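You operate a simulated robot arm through the tools that you are given. There is no shell and no other tool.

You are at the controls of a simulated robot arm. One attempt, no reset.

Task
Run the balancing machine and fit the weight that cancels its heavy spot.
Fine: stop and wait for rest before the lid; same grams, opposite hole, from the teal tray; shut the lid; leave the machine on.

The check looks at the end state, three seconds after you hand in, the way a careful person would. Anything else that was tipped, shoved, dropped, spilled or broken makes it a failure. A push-on lid holds only when it is set on centred and level and pressed home; a screw cap is set on level and turned clockwise until tight.

Robot
A 7-joint arm with a fingered hand, fixed in place. Base frame: the origin is at the foot of the arm, x ahead of it, y to its left, z up. Units: m, degrees, N and s.
Its first joint turns from -166.0 to 166.0 degrees. Payload 3.7 kg.
The TCP is the grasp point between the finger pads, 0.025 m short of the fingertips. In the tool frame z runs along the fingers and y along their closing line. Largest opening 0.088 m; the body of the gripper starts 0.029 m behind the TCP. The gripper is a hand of 5 fingers: y runs from the thumb to the fingers, the wrist lies at [-0.013, -0.106, -0.174] in the tool frame, and closing takes about 1.5 s.
Orientation is that of the tool frame in the base frame, as a unit quaternion [w, x, y, z]. With the fingers straight down and the wrist toward the robot, the tool's x, y and z point along [0, 1, 0], [1, 0, 0] and [0, 0, -1] of the base frame.

Tools
- The arm moves only by the tool servo_tool. Its argument "steps" is a list that holds one entry, the list of rows, each a list of 7 numbers: the shift along the tool's x, y, z in m, then the turn, a rotation vector about the tool's x, y, z in degrees, then the opening, from 0 (shut) to 1 (fully open). In form: [[[tx, ty, tz, ax, ay, az, grip], ...]]. A call has 1 to 20 rows; each row is the pose to reach, as a shift and turn from the pose commanded when the call began, along the tool's axes at that moment. A row lasts 0.2 s, in which the tool goes at most 0.05 m and 8.6 degrees; a call with a longer step from one row to the next is refused whole, and so is a gripper value outside its range. Where a pose cannot be reached the arm comes as near as it can. A force on the tool above 40 N (or 10 N above the force at the start of the call, whichever is more), or a blocked arm, ends the call early, and 0.2 s more pass. The fingers move at their own pace (about 0.108 m/s each) and stop on an object; they squeeze with about 25 N. The grip force told is the motor's: it shows also when the fingers shut on nothing. Time passes only in rows, and 0.2 s behind the last, so rows that repeat a pose let the fingers close. It gives the time, the measured TCP pose, the force on the tool (base axes), the opening and the grip force at its end, in the units of the frame above (readings bear some noise), with the torque about the TCP (base axes, N m) and any sound that the robot's microphone picked up.
- Cameras (640 x 400 px; columns grow to the right, rows downward): "scene" is fixed at [0.2119, 0.4957, 1.4719]; the picture's right is [-0.49, -0.87, 0.00], its down [-0.38, 0.22, -0.90] and it looks along [0.78, -0.44, -0.44] (base axes); focal length 214 px, centre (320, 200). "wrist" rides on the gripper at [0.059, -0.079, -0.105] in the tool frame; the picture's right is [-0.73, 0.32, -0.61], its down [-0.62, -0.68, 0.38] and it looks along [-0.29, 0.66, 0.70] (tool axes); focal length 234 px, centre (320, 200).
- capture(camera): a new picture of that camera. It takes no simulated time.
- preshape(shape): the hand has 5 fingers and takes this shape, open, in about a second: jaw (thumb against the fingers, like two jaws); tri (thumb and two fingers); tip (a fingertip pinch); poke (one finger out to press); point (the index stretched); flat (the hand flat); cup (the hand cupped); fist (a fist). The gripper value then closes the fingers along that shape, each until it touches; the sizes above hold for jaw. It gives what a move gives, with no picture.
- point_at(camera, pixels): there is no depth. For up to 12 entries [column, row, z] of the newest picture of that camera ("zoom" is the newest enlarged one), the place [x, y] in the base frame at which the ray of that pixel passes the height z, good to about 0.002 m, but the place of the scene camera against the robot may be out by one fixed shift of up to 0.018 m in any direction. It takes no simulated time.
- enlarge(camera, box): a new picture of the part [left, top, right, bottom] of that camera's present view, enlarged. It takes no simulated time.
- job_done(): hands the job in; it is judged then, once.

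Open the gripper and draw the arm clear of the work before you hand the job in, unless the task says otherwise.

The tools are called after "Call:" as a command line: name --argument value ..., lists and objects as JSON in quotes. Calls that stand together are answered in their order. servo_tool: Moves the arm, as the interface text tells. Its arguments: {"type":"object","properties":{"steps":{"type":"array","items":{"type":"array","items":{"type":"array","items":{"type":"number"}}}}},"required":["steps"]} The other tools are called the same way: preshape (shape) gives the hand a shape; capture (camera) takes a picture; point_at (camera, pixels) gives the place at which the rays of pixels pass given heights; enlarge (camera, box) takes an enlarged picture of a part of a camera's view; job_done () hands the job in.

At the start:

```text
t: 0.0
tool_pos: [0.4577, 0.1334, 1.4335]
ee_rot: [0.0, 0.707, 0.707, 0.0]
contact_force: [-0.6, -0.4, 0.1]
moment: [-0.01, -0.01, -0.03]
grip_width: 0.0878
finger_force: 0.1
shape: jaw
```

scene: 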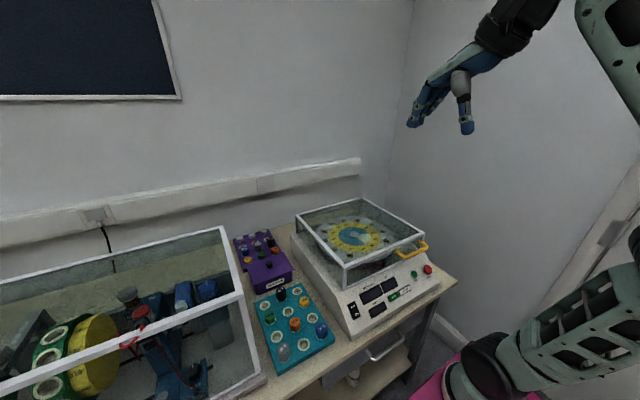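
wrist: 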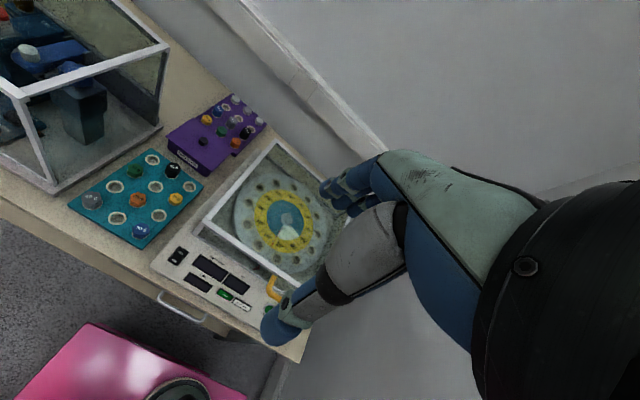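

I start by looking closer at the machine, the trays and the panel in the scene camera.

Call:
enlarge --camera "scene" --box '[280, 180, 460, 340]'

Call:
enlarge --camera "scene" --box '[220, 220, 350, 380]'

Call:
enlarge --camera "wrist" --box '[140, 120, 360, 340]'

Call:
enlarge --camera "wrist" --box '[60, 80, 280, 250]'

```text
2.50 times, centred on (370, 260) of scene
```

zoom: 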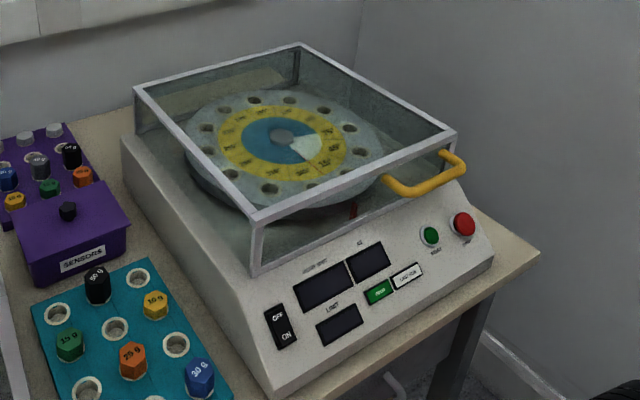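

```text
2.50 times, centred on (285, 300) of scene
```

zoom: 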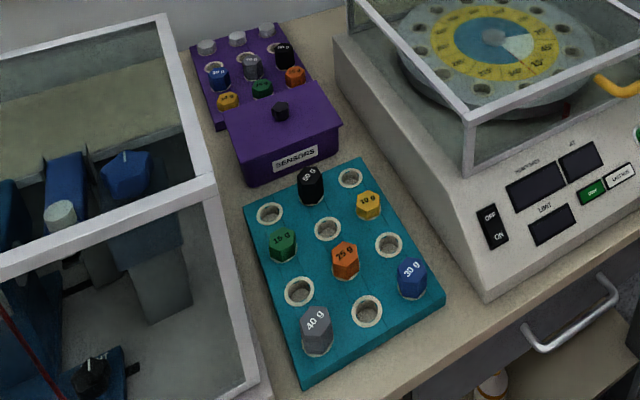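

```text
1.82 times, centred on (250, 230) of wrist
```

zoom: 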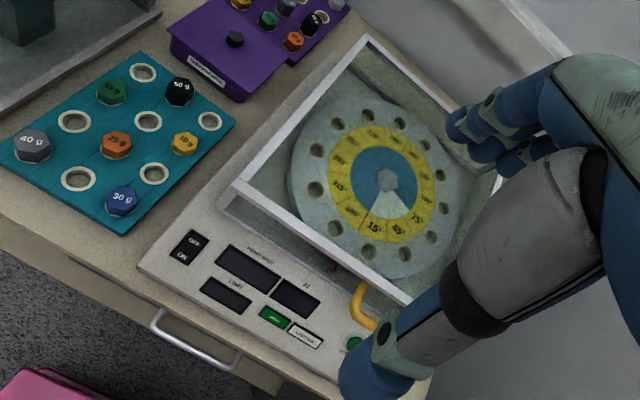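

```text
2.35 times, centred on (170, 165) of wrist
```

zoom: 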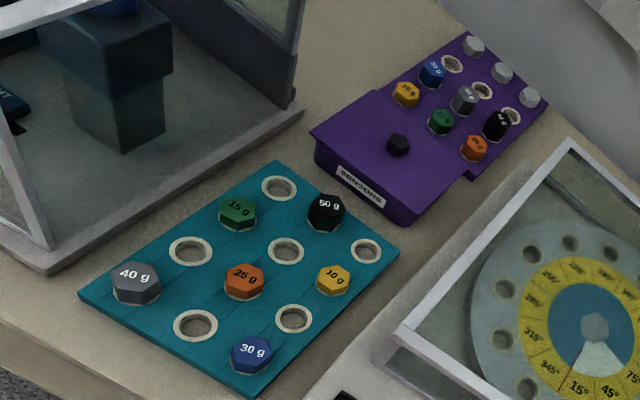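

The panel shows an OFF/ON rocker, displays HEAVY SPOT / AT / LIMIT, a green and a red button, and a lid with a yellow handle. I triangulate the main features using both cameras at several heights.

Call:
point_at --camera "scene" --pixels '[[355.2, 234.8, 0.7], [355.2, 234.8, 0.9], [414, 274, 0.7], [414, 274, 0.9], [354, 310.8, 0.7], [354, 310.8, 0.9], [281.4, 290, 0.7], [281.4, 290, 0.9], [429, 268, 0.7], [429, 268, 0.9]]'

Call:
point_at --camera "wrist" --pixels '[[287.4, 219, 0.7], [287.4, 219, 0.9], [269, 310, 0.7], [269, 310, 0.9], [178, 256.4, 0.7], [178, 256.4, 0.9], [172.1, 166.3, 0.7], [172.1, 166.3, 0.9]]'

```text
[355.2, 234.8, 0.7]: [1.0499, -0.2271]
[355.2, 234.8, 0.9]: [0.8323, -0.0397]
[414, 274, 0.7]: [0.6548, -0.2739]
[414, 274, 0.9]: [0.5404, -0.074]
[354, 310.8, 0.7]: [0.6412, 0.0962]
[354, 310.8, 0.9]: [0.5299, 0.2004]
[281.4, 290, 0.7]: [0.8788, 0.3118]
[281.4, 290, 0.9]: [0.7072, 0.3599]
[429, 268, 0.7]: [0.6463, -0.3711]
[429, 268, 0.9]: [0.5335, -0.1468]
```

```text
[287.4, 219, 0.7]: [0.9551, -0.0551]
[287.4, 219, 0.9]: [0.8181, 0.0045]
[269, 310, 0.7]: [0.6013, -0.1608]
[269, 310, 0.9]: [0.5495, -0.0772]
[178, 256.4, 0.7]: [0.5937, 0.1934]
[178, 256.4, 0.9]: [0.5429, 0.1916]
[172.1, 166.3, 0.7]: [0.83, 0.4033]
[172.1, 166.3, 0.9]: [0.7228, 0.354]
```

Estimates: disc hub ≈(0.79,0.02,0.95), green button ≈(0.55,-0.08,0.89), rocker ≈(0.55,0.19,0.875). I lower and draw back the hand to get a nearer wrist view of the panel.

Call:
servo_tool --steps '[[[0.002, -0.02, 0.035, 0, 0, 0, 1], [0.004, -0.04, 0.07, 0, 0, 0, 1], [0.006, -0.06, 0.105, 0, 0, 0, 1], [0.009, -0.08, 0.14, 0, 0, 0, 1], [0.011, -0.1, 0.175, 0, 0, 0, 1], [0.013, -0.12, 0.21, 0, 0, 0, 1], [0.015, -0.14, 0.245, 0, 0, 0, 1], [0.017, -0.16, 0.28, 0, 0, 0, 1]]]'

Call:
capture --camera "wrist"

Call:
capture --camera "scene"

```text
t: 1.8
tool_pos: [0.2998, 0.148, 1.1531]
ee_rot: [-0.004, 0.709, 0.705, 0.0]
contact_force: [-0.2, 0.7, -0.8]
moment: [-0.05, 0.0, 0.01]
grip_width: 0.0879
finger_force: 0.0
shape: jaw
```

```text
taken
```

wrist: 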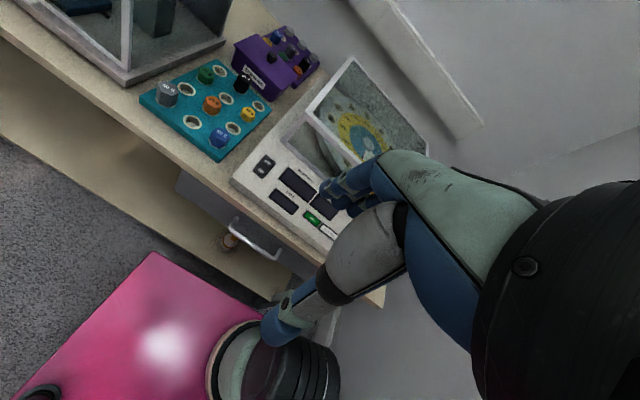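

```text
taken
```

scene: 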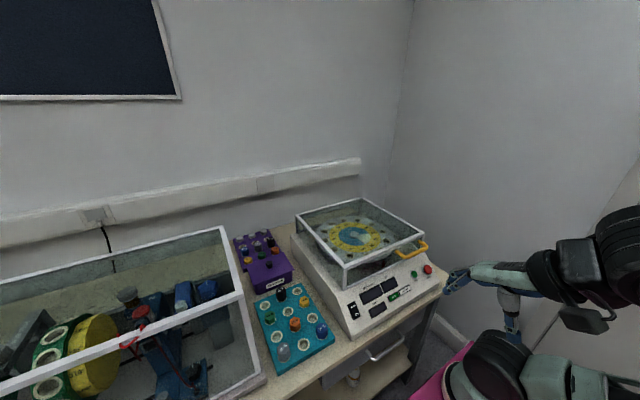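

The panel is legible in the scene view, so I zoom further there to read labels around (390,290).

Call:
enlarge --camera "scene" --box '[340, 255, 440, 325]'

Call:
enlarge --camera "scene" --box '[310, 200, 410, 265]'

Call:
enlarge --camera "wrist" --box '[220, 60, 420, 240]'

```text
5.71 times, centred on (390, 290) of scene
```

zoom: 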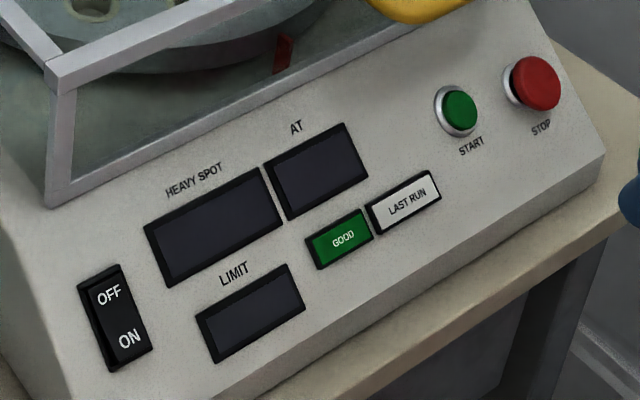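

```text
6.15 times, centred on (360, 232) of scene
```

zoom: 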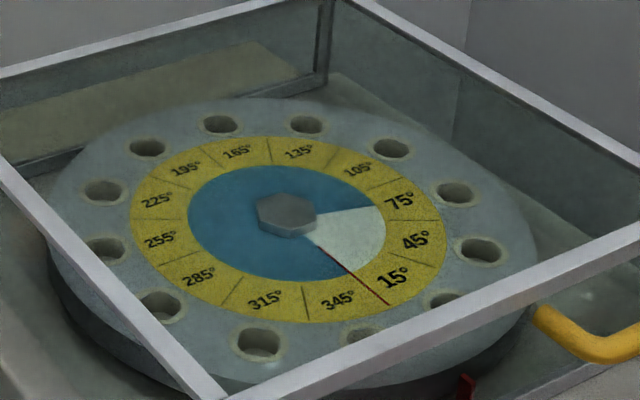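

```text
2.22 times, centred on (320, 150) of wrist
```

zoom: 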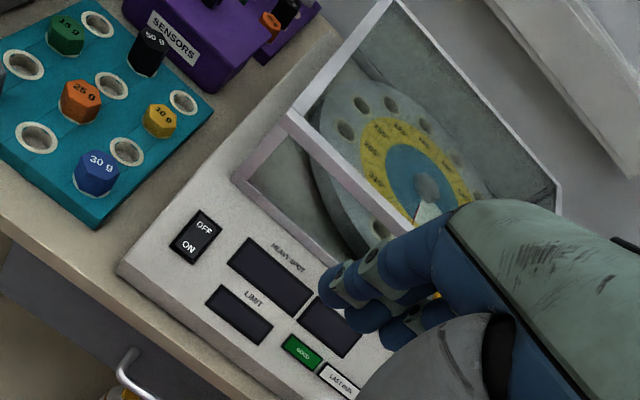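

Labels are clear: START green, STOP red, OFF/ON rocker with ON at the lower end. I shape the hand to "poke" and look at where the finger sits.

Call:
preshape --shape "poke"

Call:
capture --camera "wrist"

Call:
enlarge --camera "scene" --box '[420, 220, 580, 360]'

```text
t: 2.7
tool_pos: [0.2994, 0.1481, 1.1555]
ee_rot: [-0.002, 0.708, 0.706, 0.001]
contact_force: [-0.4, 0.4, 0.3]
moment: [-0.03, 0.0, -0.03]
grip_width: 0.0
finger_force: 0.0
shape: poke
```

```text
taken
```

wrist: 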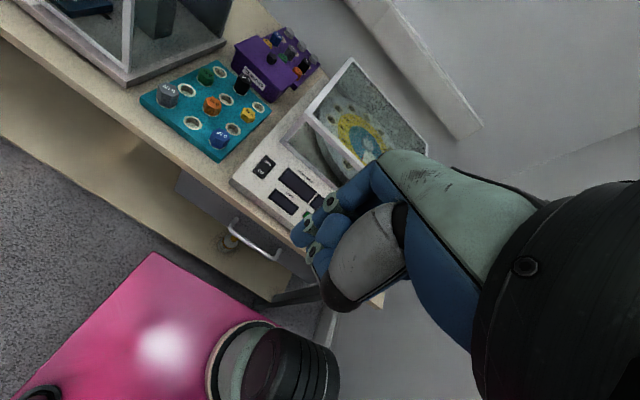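

```text
2.86 times, centred on (500, 290) of scene
```

zoom: 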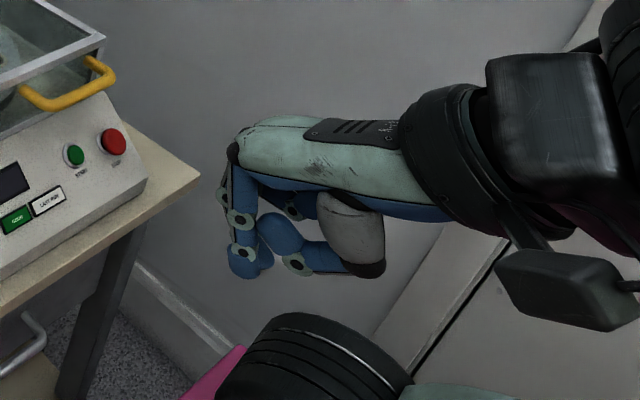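

The poke finger's tip appears near scene zoom (245,272). I zoom the wrist view on the hand to locate the extended fingertip.

Call:
enlarge --camera "wrist" --box '[260, 140, 420, 320]'

Call:
enlarge --camera "scene" --box '[450, 250, 530, 330]'

```text
2.22 times, centred on (340, 230) of wrist
```

zoom: 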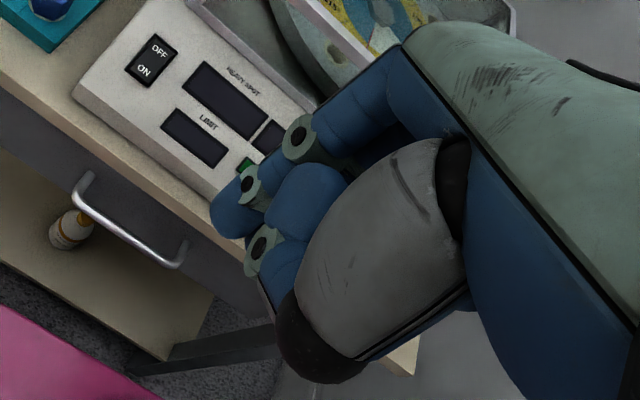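

```text
5.00 times, centred on (490, 290) of scene
```

zoom: 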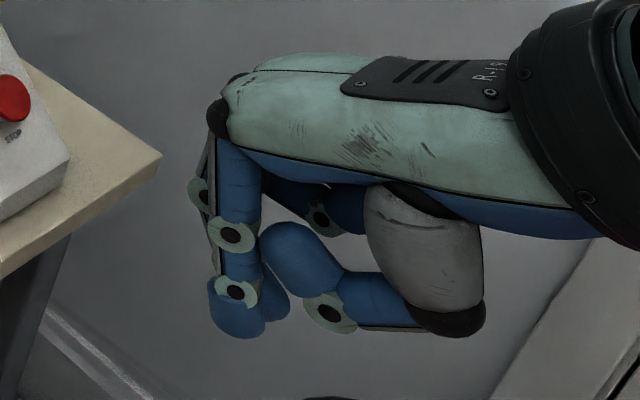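

I check the height of the fingertip by intersecting rays of both views: wrist (292.7,241.3), scene (473.4,317).

Call:
point_at --camera "scene" --pixels '[[473.4, 317, 1.12], [473.4, 317, 1.14], [473.4, 317, 1.16], [473.4, 317, 1.18]]'

Call:
point_at --camera "wrist" --pixels '[[292.7, 241.3, 1.12], [292.7, 241.3, 1.14], [292.7, 241.3, 1.16], [292.7, 241.3, 1.18]]'

```text
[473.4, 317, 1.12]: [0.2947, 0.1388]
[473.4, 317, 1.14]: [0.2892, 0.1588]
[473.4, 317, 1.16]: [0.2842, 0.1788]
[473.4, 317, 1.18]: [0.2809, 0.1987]
```

```text
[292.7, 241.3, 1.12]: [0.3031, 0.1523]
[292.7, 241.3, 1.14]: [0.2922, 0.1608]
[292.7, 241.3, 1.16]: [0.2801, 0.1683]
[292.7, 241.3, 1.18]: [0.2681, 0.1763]
```

The fingertip sits at roughly tool (+0.01, -0.005, +0.02). Now I take panel points from this nearer view to find the slope of the panel: rocker (264.4,167), LIMIT (274.3,202.1), HEAVY SPOT (288.2,185).

Call:
point_at --camera "wrist" --pixels '[[264.4, 167, 0.85], [264.4, 167, 0.9], [274.3, 202.1, 0.85], [274.3, 202.1, 0.9], [288.2, 185, 0.85], [288.2, 185, 0.9]]'

Call:
point_at --camera "scene" --pixels '[[350.2, 310.8, 0.85], [350.2, 310.8, 0.9], [378, 309.9, 0.85], [378, 309.9, 0.9], [372, 294, 0.85], [372, 294, 0.9], [419.5, 287.2, 0.85], [414, 274, 0.85], [427.5, 269.7, 0.85]]'

```text
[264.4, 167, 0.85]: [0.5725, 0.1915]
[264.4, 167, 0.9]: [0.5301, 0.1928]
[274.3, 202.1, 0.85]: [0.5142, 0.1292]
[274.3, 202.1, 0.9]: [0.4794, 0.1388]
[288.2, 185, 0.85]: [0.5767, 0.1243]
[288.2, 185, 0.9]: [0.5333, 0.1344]
```

```text
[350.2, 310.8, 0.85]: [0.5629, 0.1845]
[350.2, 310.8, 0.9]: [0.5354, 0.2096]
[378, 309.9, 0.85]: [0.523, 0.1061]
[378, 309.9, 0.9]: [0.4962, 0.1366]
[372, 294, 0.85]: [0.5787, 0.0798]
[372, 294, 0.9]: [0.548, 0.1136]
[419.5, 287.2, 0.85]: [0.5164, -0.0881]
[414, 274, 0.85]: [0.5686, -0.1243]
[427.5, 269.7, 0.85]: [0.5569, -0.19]
```

I need a better baseline: I move the hand to about (0.42,-0.05,1.15), so the whole panel falls left of the hand in the wrist picture.

Call:
servo_tool --steps '[[[-0.033, 0.02, 0, 0, 0, 0, 1], [-0.066, 0.04, 0, 0, 0, 0, 1], [-0.099, 0.06, 0, 0, 0, 0, 1], [-0.132, 0.08, 0, 0, 0, 0, 1], [-0.165, 0.1, 0, 0, 0, 0, 1], [-0.198, 0.12, 0, 0, 0, 0, 1]]]'

Call:
capture --camera "wrist"

Call:
enlarge --camera "wrist" --box '[80, 80, 320, 280]'

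```text
t: 4.1
tool_pos: [0.4207, -0.0488, 1.1539]
ee_rot: [0.001, 0.707, 0.707, -0.001]
contact_force: [0.9, 0.9, 0.2]
moment: [-0.02, 0.03, 0.04]
grip_width: 0.0001
finger_force: 0.0
shape: poke
```

```text
taken
```

wrist: 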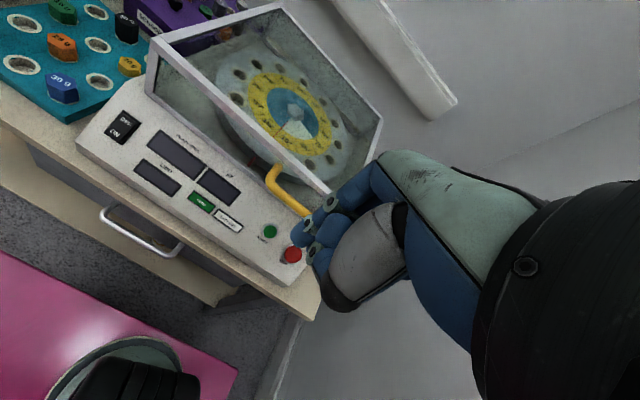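

```text
2.00 times, centred on (200, 180) of wrist
```

zoom: 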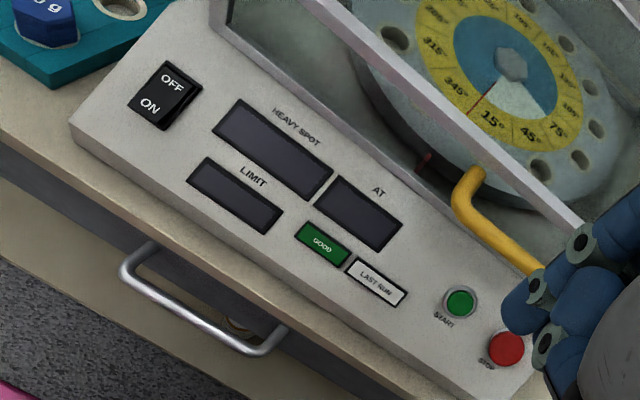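

This view is clear: rocker at zoom (165,96), START at (460,302), STOP at (507,348), handle from (470,175) to (540,268). I read their rays.

Call:
point_at --camera "zoom" --pixels '[[165, 96, 0.85], [165, 96, 0.9], [236, 195, 0.85], [236, 195, 0.9], [272, 148, 0.85], [272, 148, 0.9], [460, 302, 0.85], [460, 302, 0.9], [507, 348, 0.85], [507, 348, 0.9]]'

```text
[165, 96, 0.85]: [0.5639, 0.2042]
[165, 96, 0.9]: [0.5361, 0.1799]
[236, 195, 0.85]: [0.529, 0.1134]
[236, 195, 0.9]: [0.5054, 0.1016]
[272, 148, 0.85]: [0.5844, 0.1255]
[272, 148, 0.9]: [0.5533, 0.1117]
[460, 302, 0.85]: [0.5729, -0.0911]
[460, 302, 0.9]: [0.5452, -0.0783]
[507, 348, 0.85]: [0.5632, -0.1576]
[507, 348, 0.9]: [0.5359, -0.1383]
```

Triangulating: rocker ≈(0.549,0.192,0.876), START ≈(0.553,-0.081,0.889), panel sloping up about 40° away from the robot. I read the rocker's corners and STOP more finely.

Call:
enlarge --camera "wrist" --box '[90, 90, 190, 160]'

Call:
enlarge --camera "scene" --box '[340, 280, 400, 330]'

```text
5.71 times, centred on (140, 125) of wrist
```

zoom: 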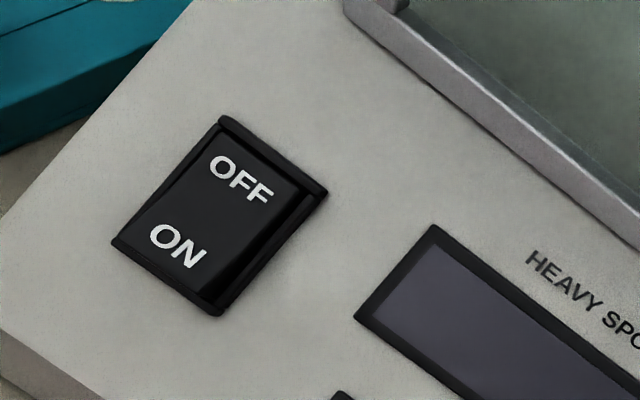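

```text
8.00 times, centred on (370, 305) of scene
```

zoom: 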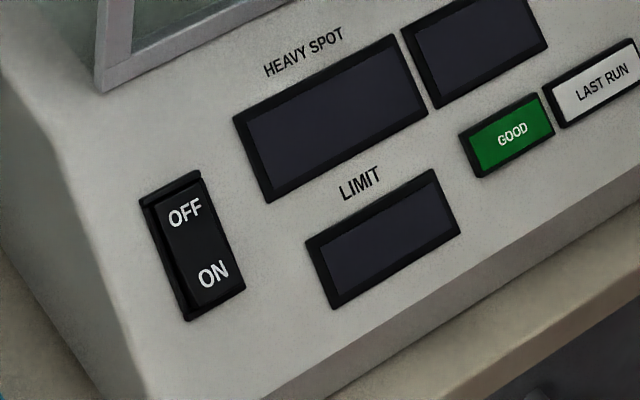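

OFF end is sunk and ON end raised, so it is off. I fix the ON end position: wrist pixel (115.1,133.1), scene (356.6,314.3).

Call:
point_at --camera "wrist" --pixels '[[115.1, 133.1, 0.86], [115.1, 133.1, 0.88], [124, 112, 0.88], [124, 112, 0.9], [215, 219.5, 0.86]]'

Call:
point_at --camera "scene" --pixels '[[356.6, 314.3, 0.86], [356.6, 314.3, 0.88], [352.9, 306.5, 0.88], [352.9, 306.5, 0.9]]'

```text
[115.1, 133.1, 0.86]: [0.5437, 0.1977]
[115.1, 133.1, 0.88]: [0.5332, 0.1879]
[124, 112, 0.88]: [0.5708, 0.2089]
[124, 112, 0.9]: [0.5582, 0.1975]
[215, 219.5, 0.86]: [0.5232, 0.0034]
```

```text
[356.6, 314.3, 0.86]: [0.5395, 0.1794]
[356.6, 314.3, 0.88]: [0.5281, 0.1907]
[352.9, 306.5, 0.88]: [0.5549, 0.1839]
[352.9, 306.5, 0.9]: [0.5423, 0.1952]
```

ON end ≈(0.537,0.191,0.872). I tilt the hand 30° forward so the finger faces the panel and move to a hover well above it.

Call:
servo_tool --steps '[[[0.033, 0.005, 0.022, -4.3, 0, 0, 1], [0.066, 0.011, 0.044, -8.6, 0, 0, 1], [0.1, 0.017, 0.066, -12.9, 0, 0, 1], [0.133, 0.022, 0.088, -17.2, 0, 0, 1], [0.166, 0.028, 0.11, -21.5, 0, 0, 1], [0.199, 0.033, 0.132, -25.8, 0, 0, 1], [0.232, 0.039, 0.154, -30, 0, 0, 1], [0.232, 0.039, 0.154, -30, 0, 0, 1]]]'

Call:
capture --camera "wrist"

Call:
capture --camera "scene"

```text
t: 5.9
tool_pos: [0.4574, 0.1851, 1.0013]
ee_rot: [0.183, 0.683, 0.683, 0.183]
contact_force: [-1.3, 0.3, -0.9]
moment: [-0.02, -0.01, -0.01]
grip_width: 0.0
finger_force: 0.1
shape: poke
```

```text
taken
```

wrist: 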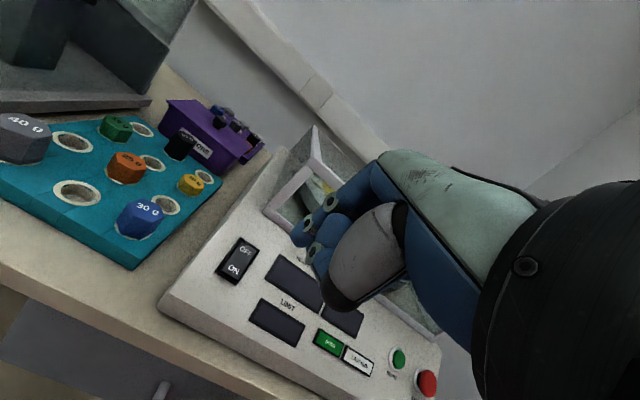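

```text
taken
```

scene: 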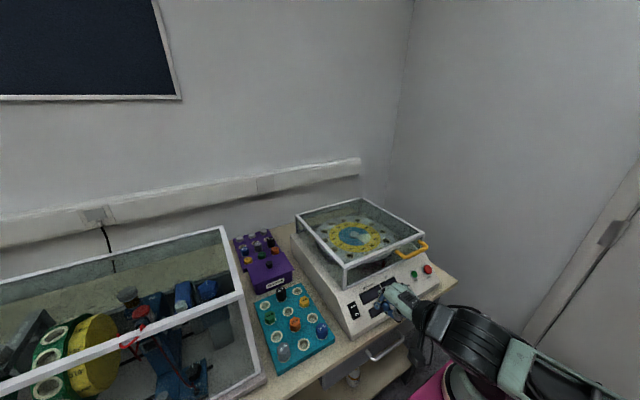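

The rocker's ON label is at wrist pixel (234,268), START (399,357), STOP (427,382). I check rays from this new pose.

Call:
enlarge --camera "wrist" --box '[190, 210, 350, 350]'

Call:
point_at --camera "wrist" --pixels '[[234, 269, 0.86], [234, 269, 0.88], [399, 357, 0.88], [399, 357, 0.9], [427, 382, 0.88], [427, 382, 0.9], [277, 323, 0.85], [293, 282, 0.88]]'

```text
2.86 times, centred on (270, 280) of wrist
```

zoom: 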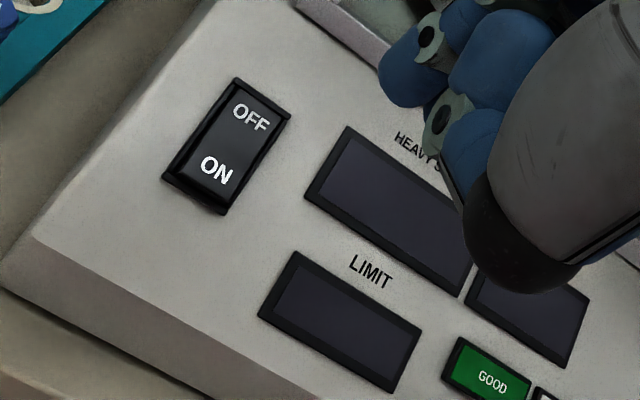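

```text
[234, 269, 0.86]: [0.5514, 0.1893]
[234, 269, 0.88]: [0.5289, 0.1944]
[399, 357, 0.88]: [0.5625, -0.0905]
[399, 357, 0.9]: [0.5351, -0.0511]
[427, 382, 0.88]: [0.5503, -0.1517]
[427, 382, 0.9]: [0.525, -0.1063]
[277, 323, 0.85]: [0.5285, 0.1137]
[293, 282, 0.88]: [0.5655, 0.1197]
```

ON end confirmed at (0.5375,0.192,0.872). I descend to a hover about 25 mm off it along the panel normal.

Call:
servo_tool --steps '[[[0, 0.001, 0.034, 0, 0, 0, 1], [-0.001, 0.002, 0.068, 0, 0, 0, 1], [-0.001, 0.003, 0.102, 0, 0, 0, 1], [-0.001, 0.003, 0.102, 0, 0, 0, 1]]]'

Call:
enlarge --camera "wrist" --box '[180, 120, 420, 320]'

Call:
enlarge --camera "scene" --box '[330, 270, 430, 340]'

```text
t: 6.9
tool_pos: [0.5145, 0.1992, 0.9263]
ee_rot: [0.182, 0.683, 0.684, 0.182]
contact_force: [0.0, -0.4, -0.1]
moment: [0.0, -0.03, 0.02]
grip_width: 0.0
finger_force: 0.1
shape: poke
out of reach, approached as far as the arm can: row 2, 3, 4
```

```text
2.00 times, centred on (300, 220) of wrist
```

zoom: 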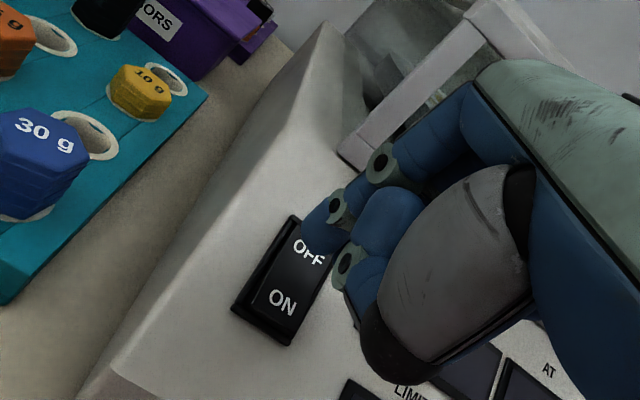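

```text
5.71 times, centred on (380, 305) of scene
```

zoom: 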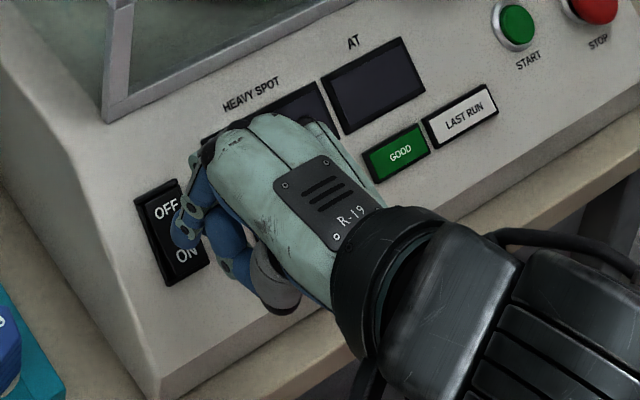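

The 30° tilt is out of reach here (arm stopped at (0.5145,0.199,0.926)). I back off upward and reduce the tilt to about 10°.

Call:
servo_tool --steps '[[[0, 0, -0.03, 0, 0, 0, 1], [0, 0, -0.06, 5, 0, 0, 1], [0, 0, -0.08, 10, 0, 0, 1], [0, 0, -0.08, 15, 0, 0, 1], [0, 0, -0.08, 20, 0, 0, 1], [0, 0, -0.08, 20, 0, 0, 1]]]'

```text
t: 8.3
tool_pos: [0.4747, 0.1976, 0.994]
ee_rot: [0.062, 0.705, 0.704, 0.061]
contact_force: [0.8, -0.2, -0.2]
moment: [-0.03, -0.01, 0.0]
grip_width: 0.0001
finger_force: 0.0
shape: poke
```

Now with 10° tilt I go to the hover above the ON end again (TCP target (0.5195,0.184,0.916)).

Call:
servo_tool --steps '[[[-0.005, 0.01, 0.028, 0, 0, 0, 1], [-0.009, 0.02, 0.056, 0, 0, 0, 1], [-0.0136, 0.0306, 0.084, 0, 0, 0, 1], [-0.0136, 0.0306, 0.084, 0, 0, 0, 1]]]'

Call:
enlarge --camera "wrist" --box '[180, 120, 420, 320]'

Call:
enlarge --camera "scene" --box '[330, 270, 430, 340]'

```text
t: 9.3
tool_pos: [0.5195, 0.1835, 0.9153]
ee_rot: [0.062, 0.704, 0.705, 0.062]
contact_force: [0.6, -0.5, 0.1]
moment: [0.0, -0.01, 0.01]
grip_width: 0.0001
finger_force: 0.0
shape: poke
```

```text
2.00 times, centred on (300, 220) of wrist
```

zoom: 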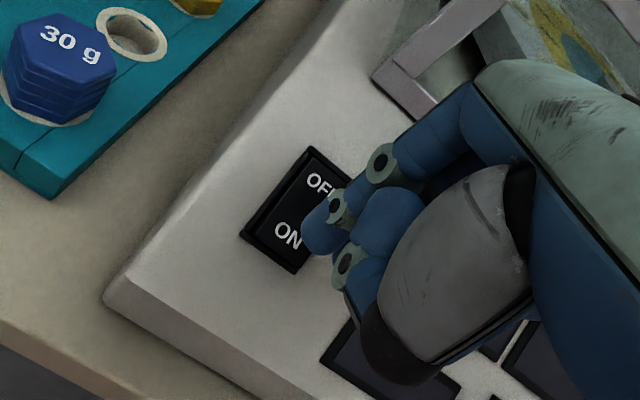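

```text
5.71 times, centred on (380, 305) of scene
```

zoom: 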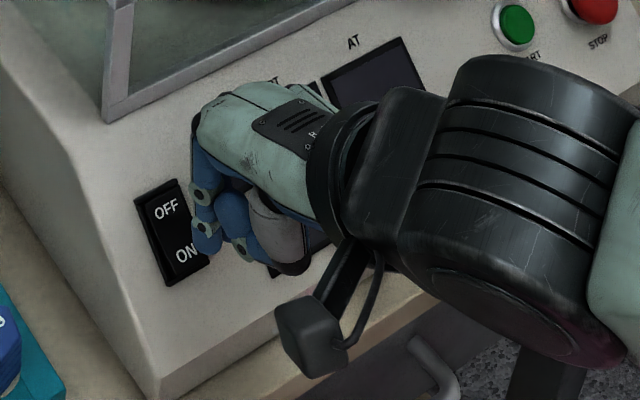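

The fingertip is lined up: moving along the panel normal would land on the ON label (zoom (288,235)). I press in small steps of the normal direction.

Call:
servo_tool --steps '[[[0, 0.0049, 0.0087, 0, 0, 0, 1], [0, 0.0087, 0.0157, 0, 0, 0, 1], [0, 0.0107, 0.0192, 0, 0, 0, 1], [0, 0.0126, 0.0227, 0, 0, 0, 1], [0, 0.0136, 0.0245, 0, 0, 0, 1]]]'

Call:
enlarge --camera "wrist" --box '[180, 120, 420, 320]'

Call:
enlarge --camera "scene" --box '[330, 270, 430, 340]'

```text
t: 10.5
tool_pos: [0.5367, 0.1849, 0.8961]
ee_rot: [0.063, 0.704, 0.705, 0.062]
contact_force: [-9.1, -3.2, 14.7]
moment: [0.03, 0.06, 0.0]
grip_width: 0.0
finger_force: 0.0
shape: poke
```

```text
2.00 times, centred on (300, 220) of wrist
```

zoom: 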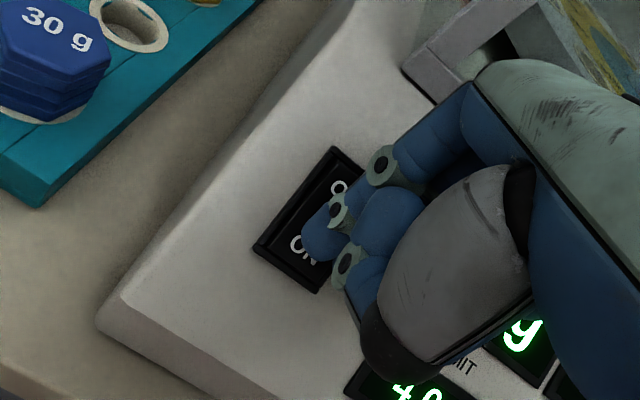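

```text
5.71 times, centred on (380, 305) of scene
```

zoom: 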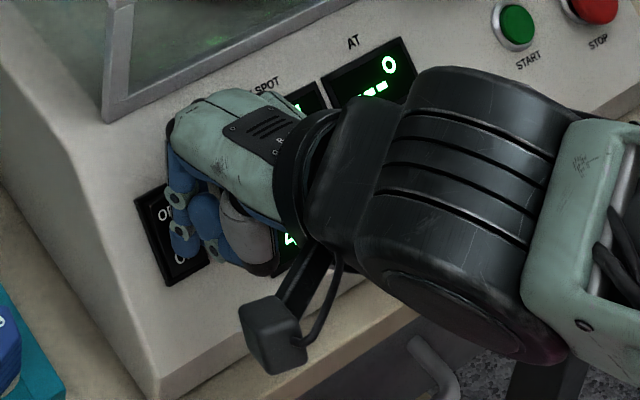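

The displays lit up: the machine is on. I retract along the normal and rise, then re-view the panel.

Call:
servo_tool --steps '[[[0, -0.012, -0.022, 0, 0, 0, 1], [0, -0.025, -0.05, 0, 0, 0, 1], [0, -0.045, -0.09, 0, 0, 0, 1], [0, -0.065, -0.13, 0, 0, 0, 1], [-0.03, -0.075, -0.16, 0, 0, 0, 1], [-0.07, -0.075, -0.18, 0, 0, 0, 1]]]'

Call:
enlarge --camera "scene" --box '[330, 240, 450, 330]'

Call:
capture --camera "wrist"

```text
t: 11.9
tool_pos: [0.4305, 0.1144, 1.0599]
ee_rot: [0.061, 0.704, 0.704, 0.062]
contact_force: [-0.5, -0.2, -0.3]
moment: [-0.05, -0.02, -0.02]
grip_width: 0.0
finger_force: 0.1
shape: poke
```

```text
4.44 times, centred on (390, 285) of scene
```

zoom: 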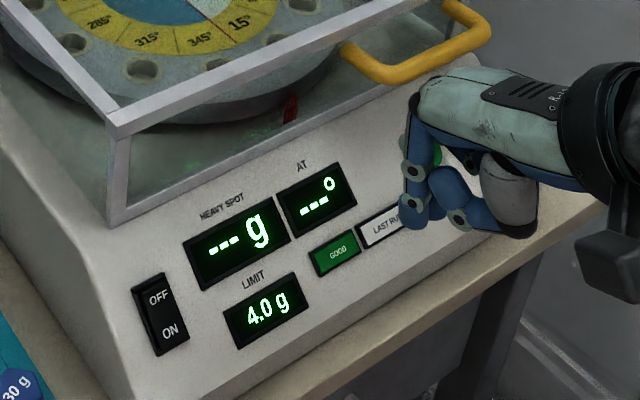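

```text
taken
```

wrist: 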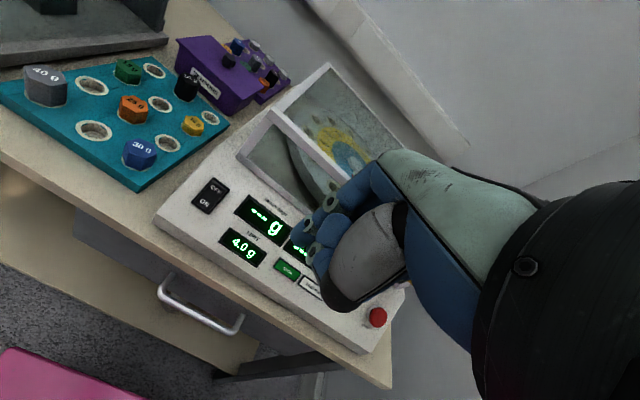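

Displays now show "--- g", "---°", LIMIT 4.0 g. I move right and up to see START and the lid handle from a fresh angle.

Call:
servo_tool --steps '[[[-0.04, 0, -0.015, 0, 0, 0, 1], [-0.08, 0, -0.03, 0, 0, 0, 1], [-0.12, 0, -0.045, 0, 0, 0, 1], [-0.16, 0, -0.06, 0, 0, 0, 1], [-0.2, 0, -0.06, 0, 0, 0, 1], [-0.2, 0, -0.06, 0, 0, 0, 1]]]'

Call:
enlarge --camera "wrist" --box '[120, 100, 360, 300]'

Call:
enlarge --camera "scene" --box '[370, 220, 450, 300]'

```text
t: 13.3
tool_pos: [0.4205, -0.0876, 1.1183]
ee_rot: [0.062, 0.704, 0.704, 0.062]
contact_force: [-0.1, -0.3, -0.1]
moment: [0.0, 0.02, 0.02]
grip_width: 0.0002
finger_force: 0.1
shape: poke
```

```text
2.00 times, centred on (240, 200) of wrist
```

zoom: 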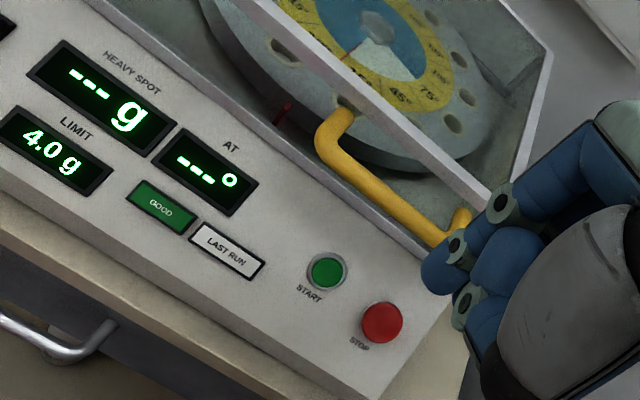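

```text
5.00 times, centred on (410, 260) of scene
```

zoom: 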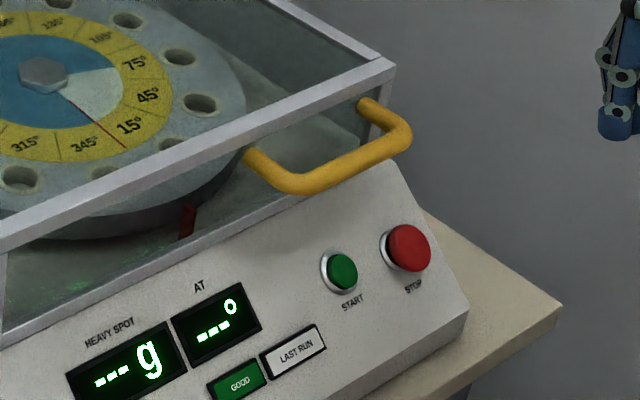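

Handle corners: scene (404.6,256.6)/(427,247), wrist (245,172.5)/(300,220). I intersect them, along with START and STOP.

Call:
point_at --camera "wrist" --pixels '[[245, 172.5, 0.92], [245, 172.5, 0.98], [300, 220, 0.92], [300, 220, 0.98], [243.5, 235.5, 0.88], [243.5, 235.5, 0.9], [270.5, 261.5, 0.88], [270.5, 261.5, 0.9]]'

Call:
point_at --camera "scene" --pixels '[[404.6, 256.6, 0.92], [404.6, 256.6, 0.98], [427, 247, 0.92], [427, 247, 0.98], [414.6, 274.2, 0.88], [414.6, 274.2, 0.9], [428, 269.4, 0.88], [428, 269.4, 0.9]]'

```text
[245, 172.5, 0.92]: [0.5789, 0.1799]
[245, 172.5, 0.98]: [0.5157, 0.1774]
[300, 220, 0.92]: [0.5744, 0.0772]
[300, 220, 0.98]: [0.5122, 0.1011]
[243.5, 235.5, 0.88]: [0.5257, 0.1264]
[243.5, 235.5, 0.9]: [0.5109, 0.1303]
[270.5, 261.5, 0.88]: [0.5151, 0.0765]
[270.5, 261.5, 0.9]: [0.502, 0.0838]
```

```text
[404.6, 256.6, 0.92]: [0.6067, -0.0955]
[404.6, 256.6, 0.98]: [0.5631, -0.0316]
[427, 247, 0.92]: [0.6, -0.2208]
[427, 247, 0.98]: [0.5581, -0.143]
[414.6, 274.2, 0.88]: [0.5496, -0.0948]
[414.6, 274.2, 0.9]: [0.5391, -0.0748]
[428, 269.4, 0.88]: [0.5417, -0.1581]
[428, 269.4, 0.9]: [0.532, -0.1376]
```

Those wrist rays used the older capture; I take a fresh wrist capture and repeat.

Call:
capture --camera "wrist"

Call:
point_at --camera "wrist" --pixels '[[245, 172.5, 0.92], [245, 172.5, 0.98], [300, 220, 0.92], [300, 220, 0.98], [243.5, 235.5, 0.88], [243.5, 235.5, 0.9], [270.5, 261.5, 0.88], [270.5, 261.5, 0.9]]'

```text
taken
```

wrist: 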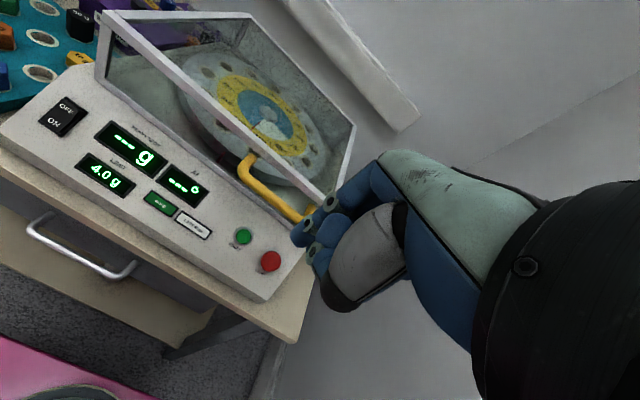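

```text
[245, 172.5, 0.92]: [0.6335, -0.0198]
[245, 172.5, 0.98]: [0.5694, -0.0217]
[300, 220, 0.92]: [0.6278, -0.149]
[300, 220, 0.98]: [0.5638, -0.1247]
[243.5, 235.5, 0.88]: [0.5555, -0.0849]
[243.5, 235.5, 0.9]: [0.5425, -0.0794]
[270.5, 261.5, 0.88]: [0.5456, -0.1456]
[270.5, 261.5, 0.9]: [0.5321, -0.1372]
```

Handle bar runs at about (0.557, -0.02…-0.12, 0.988), right above START (0.551,-0.0825,0.887), so a vertical finger would strike it. I try the "point" shape, whose index should extend along the hand's 45° line.

Call:
preshape --shape "point"

Call:
capture --camera "wrist"

Call:
capture --camera "scene"

Call:
enlarge --camera "scene" --box '[400, 150, 560, 290]'

```text
t: 14.2
tool_pos: [0.4213, -0.0853, 1.1177]
ee_rot: [0.061, 0.704, 0.705, 0.061]
contact_force: [0.0, 0.0, 0.5]
moment: [0.02, 0.02, 0.0]
grip_width: 0.0
finger_force: 0.0
shape: point
```

```text
taken
```

wrist: 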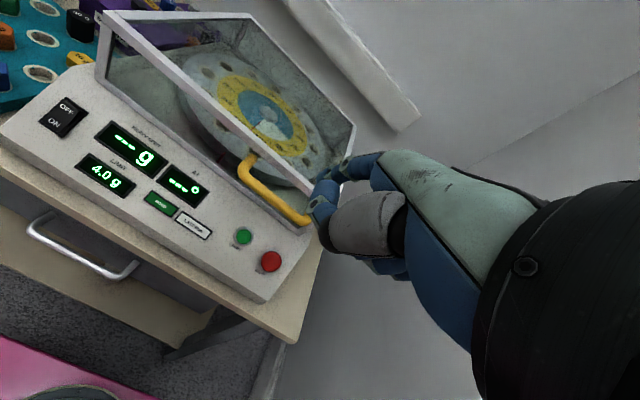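

```text
taken
```

scene: 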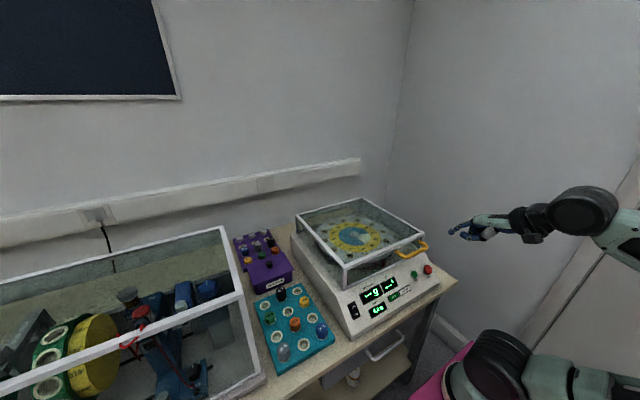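

```text
2.86 times, centred on (480, 220) of scene
```

zoom: 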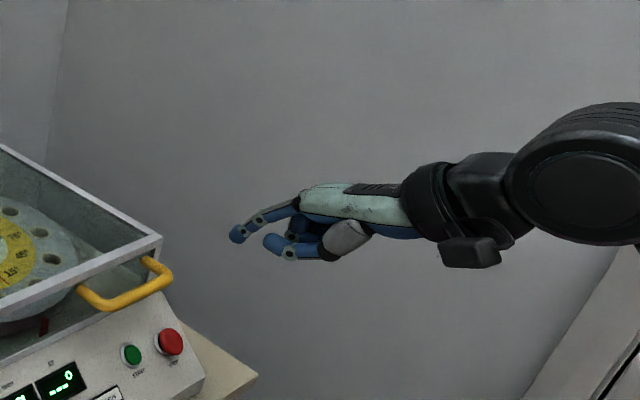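

The index now points forward along the hand. I zoom both views to find its tip.

Call:
enlarge --camera "wrist" --box '[270, 120, 430, 290]'

Call:
enlarge --camera "scene" --box '[440, 200, 520, 260]'

```text
2.35 times, centred on (350, 205) of wrist
```

zoom: 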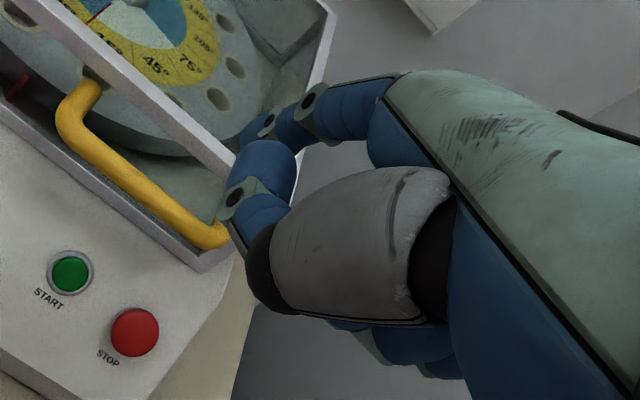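

```text
6.67 times, centred on (480, 230) of scene
```

zoom: 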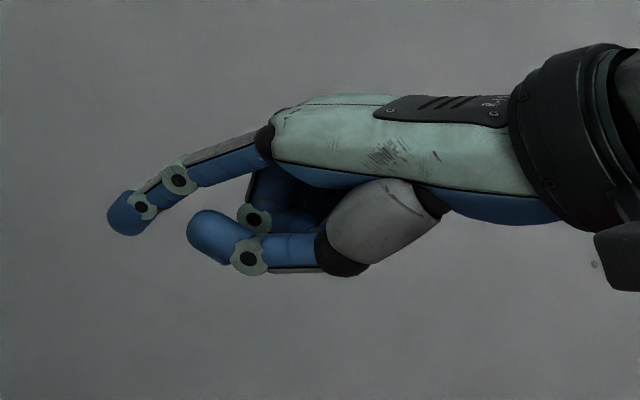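

Index fingertip centre: wrist (322,175), scene (451,232). I intersect those rays.

Call:
point_at --camera "scene" --pixels '[[451, 232, 1.1], [451, 232, 1.13], [451, 232, 1.16]]'

Call:
point_at --camera "wrist" --pixels '[[322, 175, 1.1], [322, 175, 1.13], [322, 175, 1.16]]'

```text
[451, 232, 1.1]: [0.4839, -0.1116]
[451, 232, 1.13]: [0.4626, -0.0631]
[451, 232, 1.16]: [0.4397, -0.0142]
```

```text
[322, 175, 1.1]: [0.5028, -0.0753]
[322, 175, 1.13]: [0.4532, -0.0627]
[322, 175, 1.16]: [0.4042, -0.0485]
```

Index tip centre lies at tool ≈(0.017,0.052,0.005). I level the tool (tilt 0) and lower it in front of the handle to about (0.44,-0.10,0.99).

Call:
servo_tool --steps '[[[-0.004, -0.001, 0.033, 3, 0, 0, 1], [-0.008, -0.002, 0.066, 6, 0, 0, 1], [-0.012, -0.003, 0.1, 10, 0, 0, 1], [-0.014, -0.004, 0.129, 10, 0, 0, 1], [-0.014, -0.004, 0.129, 10, 0, 0, 1]]]'

Call:
capture --camera "wrist"

Call:
enlarge --camera "scene" --box '[380, 220, 480, 300]'

```text
t: 15.4
tool_pos: [0.4407, -0.0989, 0.9923]
ee_rot: [0.0, 0.707, 0.708, 0.0]
contact_force: [0.8, -1.0, -0.1]
moment: [0.0, 0.0, 0.0]
grip_width: 0.0
finger_force: 0.1
shape: point
```

```text
taken
```

wrist: 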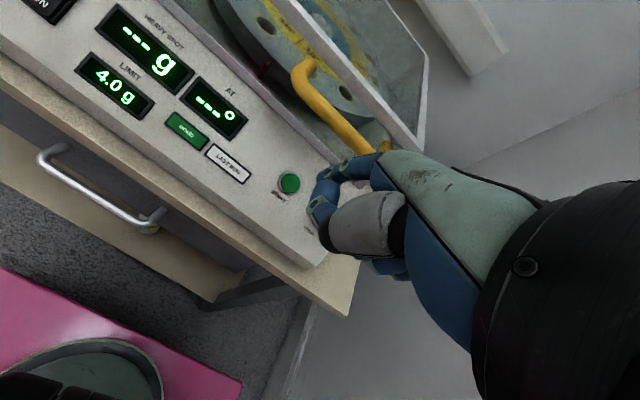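

```text
5.00 times, centred on (430, 260) of scene
```

zoom: 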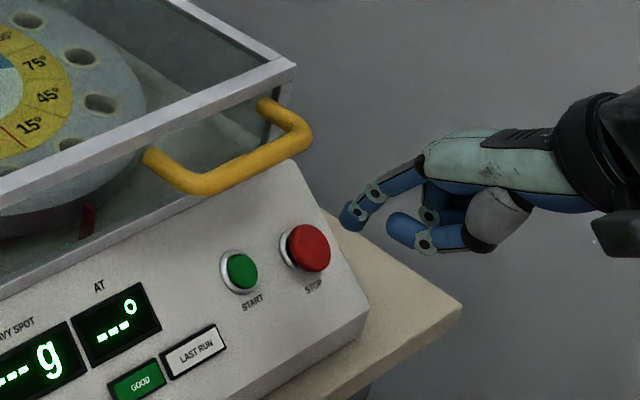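

I verify the fingertip location with the scene ray at pixel (435.5,263) and START at wrist (290,183).

Call:
point_at --camera "scene" --pixels '[[435.5, 263, 0.97], [435.5, 263, 0.985], [435.5, 263, 1.0], [414.6, 274.3, 0.887]]'

Call:
point_at --camera "wrist" --pixels '[[290, 183, 0.88], [290, 183, 0.89]]'

Call:
enlarge --camera "wrist" --box '[250, 130, 390, 260]'

```text
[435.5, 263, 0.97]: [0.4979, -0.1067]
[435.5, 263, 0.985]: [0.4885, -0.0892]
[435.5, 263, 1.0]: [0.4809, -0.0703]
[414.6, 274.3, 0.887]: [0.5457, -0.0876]
```

```text
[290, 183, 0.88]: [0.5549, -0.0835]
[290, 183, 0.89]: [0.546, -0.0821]
```

```text
3.08 times, centred on (320, 195) of wrist
```

zoom: 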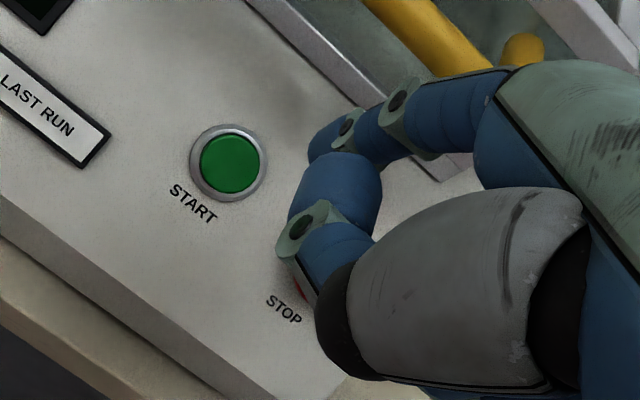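

START ≈(0.5495,-0.0827,0.886) and the index tip model agree with the pictures. I move to a 30 mm hover off START along the normal, then look.

Call:
servo_tool --steps '[[[0, 0.012, 0.024, 0, 0, 0, 1], [0, 0.024, 0.048, 0, 0, 0, 1], [0, 0.035, 0.0715, 0, 0, 0, 1], [0, 0.035, 0.0715, 0, 0, 0, 1]]]'

Call:
enlarge --camera "wrist" --box '[230, 110, 390, 260]'

Call:
enlarge --camera "scene" --box '[380, 220, 480, 300]'

```text
t: 16.4
tool_pos: [0.4852, -0.1042, 0.9564]
ee_rot: [0.0, 0.707, 0.708, 0.0]
contact_force: [0.0, -0.1, 0.3]
moment: [-0.02, -0.03, 0.01]
grip_width: 0.0
finger_force: 0.0
shape: point
out of reach, approached as far as the arm can: row 2, 3, 4
```

```text
2.67 times, centred on (310, 185) of wrist
```

zoom: 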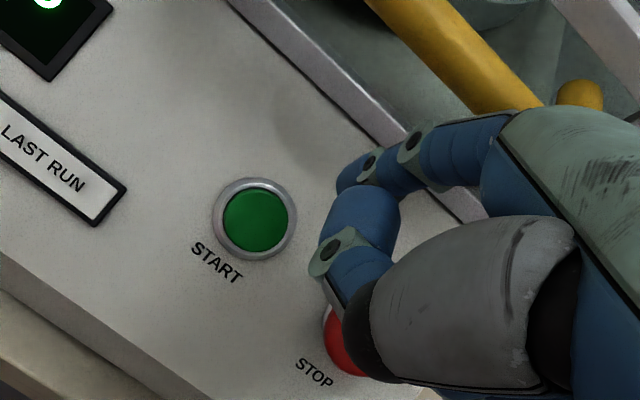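

```text
5.00 times, centred on (430, 260) of scene
```

zoom: 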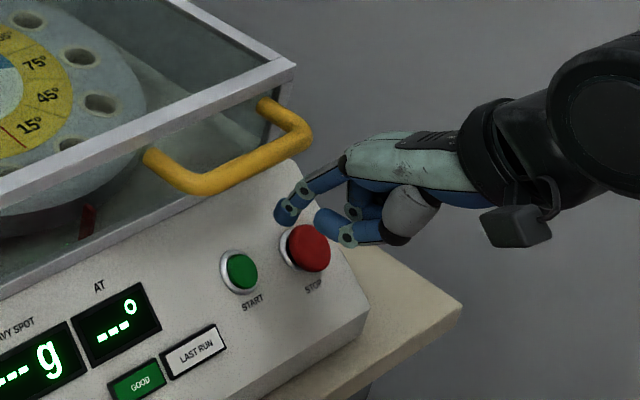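

Out of reach again at this yaw (stopped at (0.485,-0.104,0.956)): the wrist comes too near the base. I retreat up and yaw the hand 60° so the wrist sits to the left, pointing the index to the right.

Call:
servo_tool --steps '[[[0.01, -0.02, -0.03, 0, 0, 0, 1], [0.02, -0.045, -0.065, 0, 0, 8, 1], [0.03, -0.045, -0.065, 0, 0, 16, 1], [0.04, -0.045, -0.065, 0, 0, 24, 1], [0.054, -0.045, -0.065, 0, 0, 32, 1], [0.054, -0.045, -0.065, 0, 0, 40, 1], [0.054, -0.045, -0.065, 0, 0, 48, 1], [0.054, -0.045, -0.065, 0, 0, 56, 1], [0.054, -0.045, -0.065, 0, 0, 60, 1], [0.054, -0.045, -0.065, 0, 0, 60, 1]]]'

Call:
capture --camera "wrist"

Call:
capture --camera "scene"

```text
t: 18.6
tool_pos: [0.4392, -0.0504, 1.0204]
ee_rot: [0.0, 0.966, 0.259, 0.001]
contact_force: [-0.9, -0.2, -0.8]
moment: [-0.01, -0.01, 0.0]
grip_width: 0.0
finger_force: 0.0
shape: point
```

```text
taken
```

wrist: 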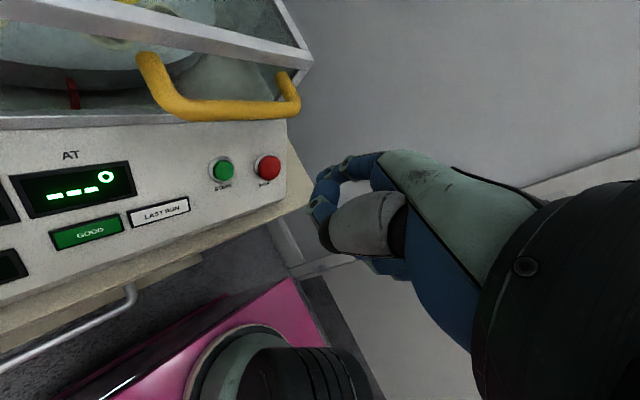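

```text
taken
```

scene: 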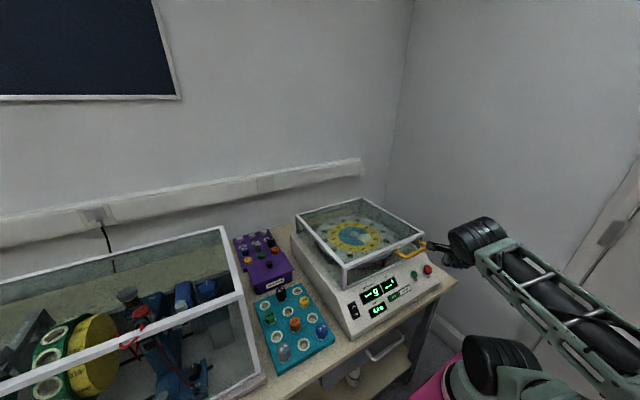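

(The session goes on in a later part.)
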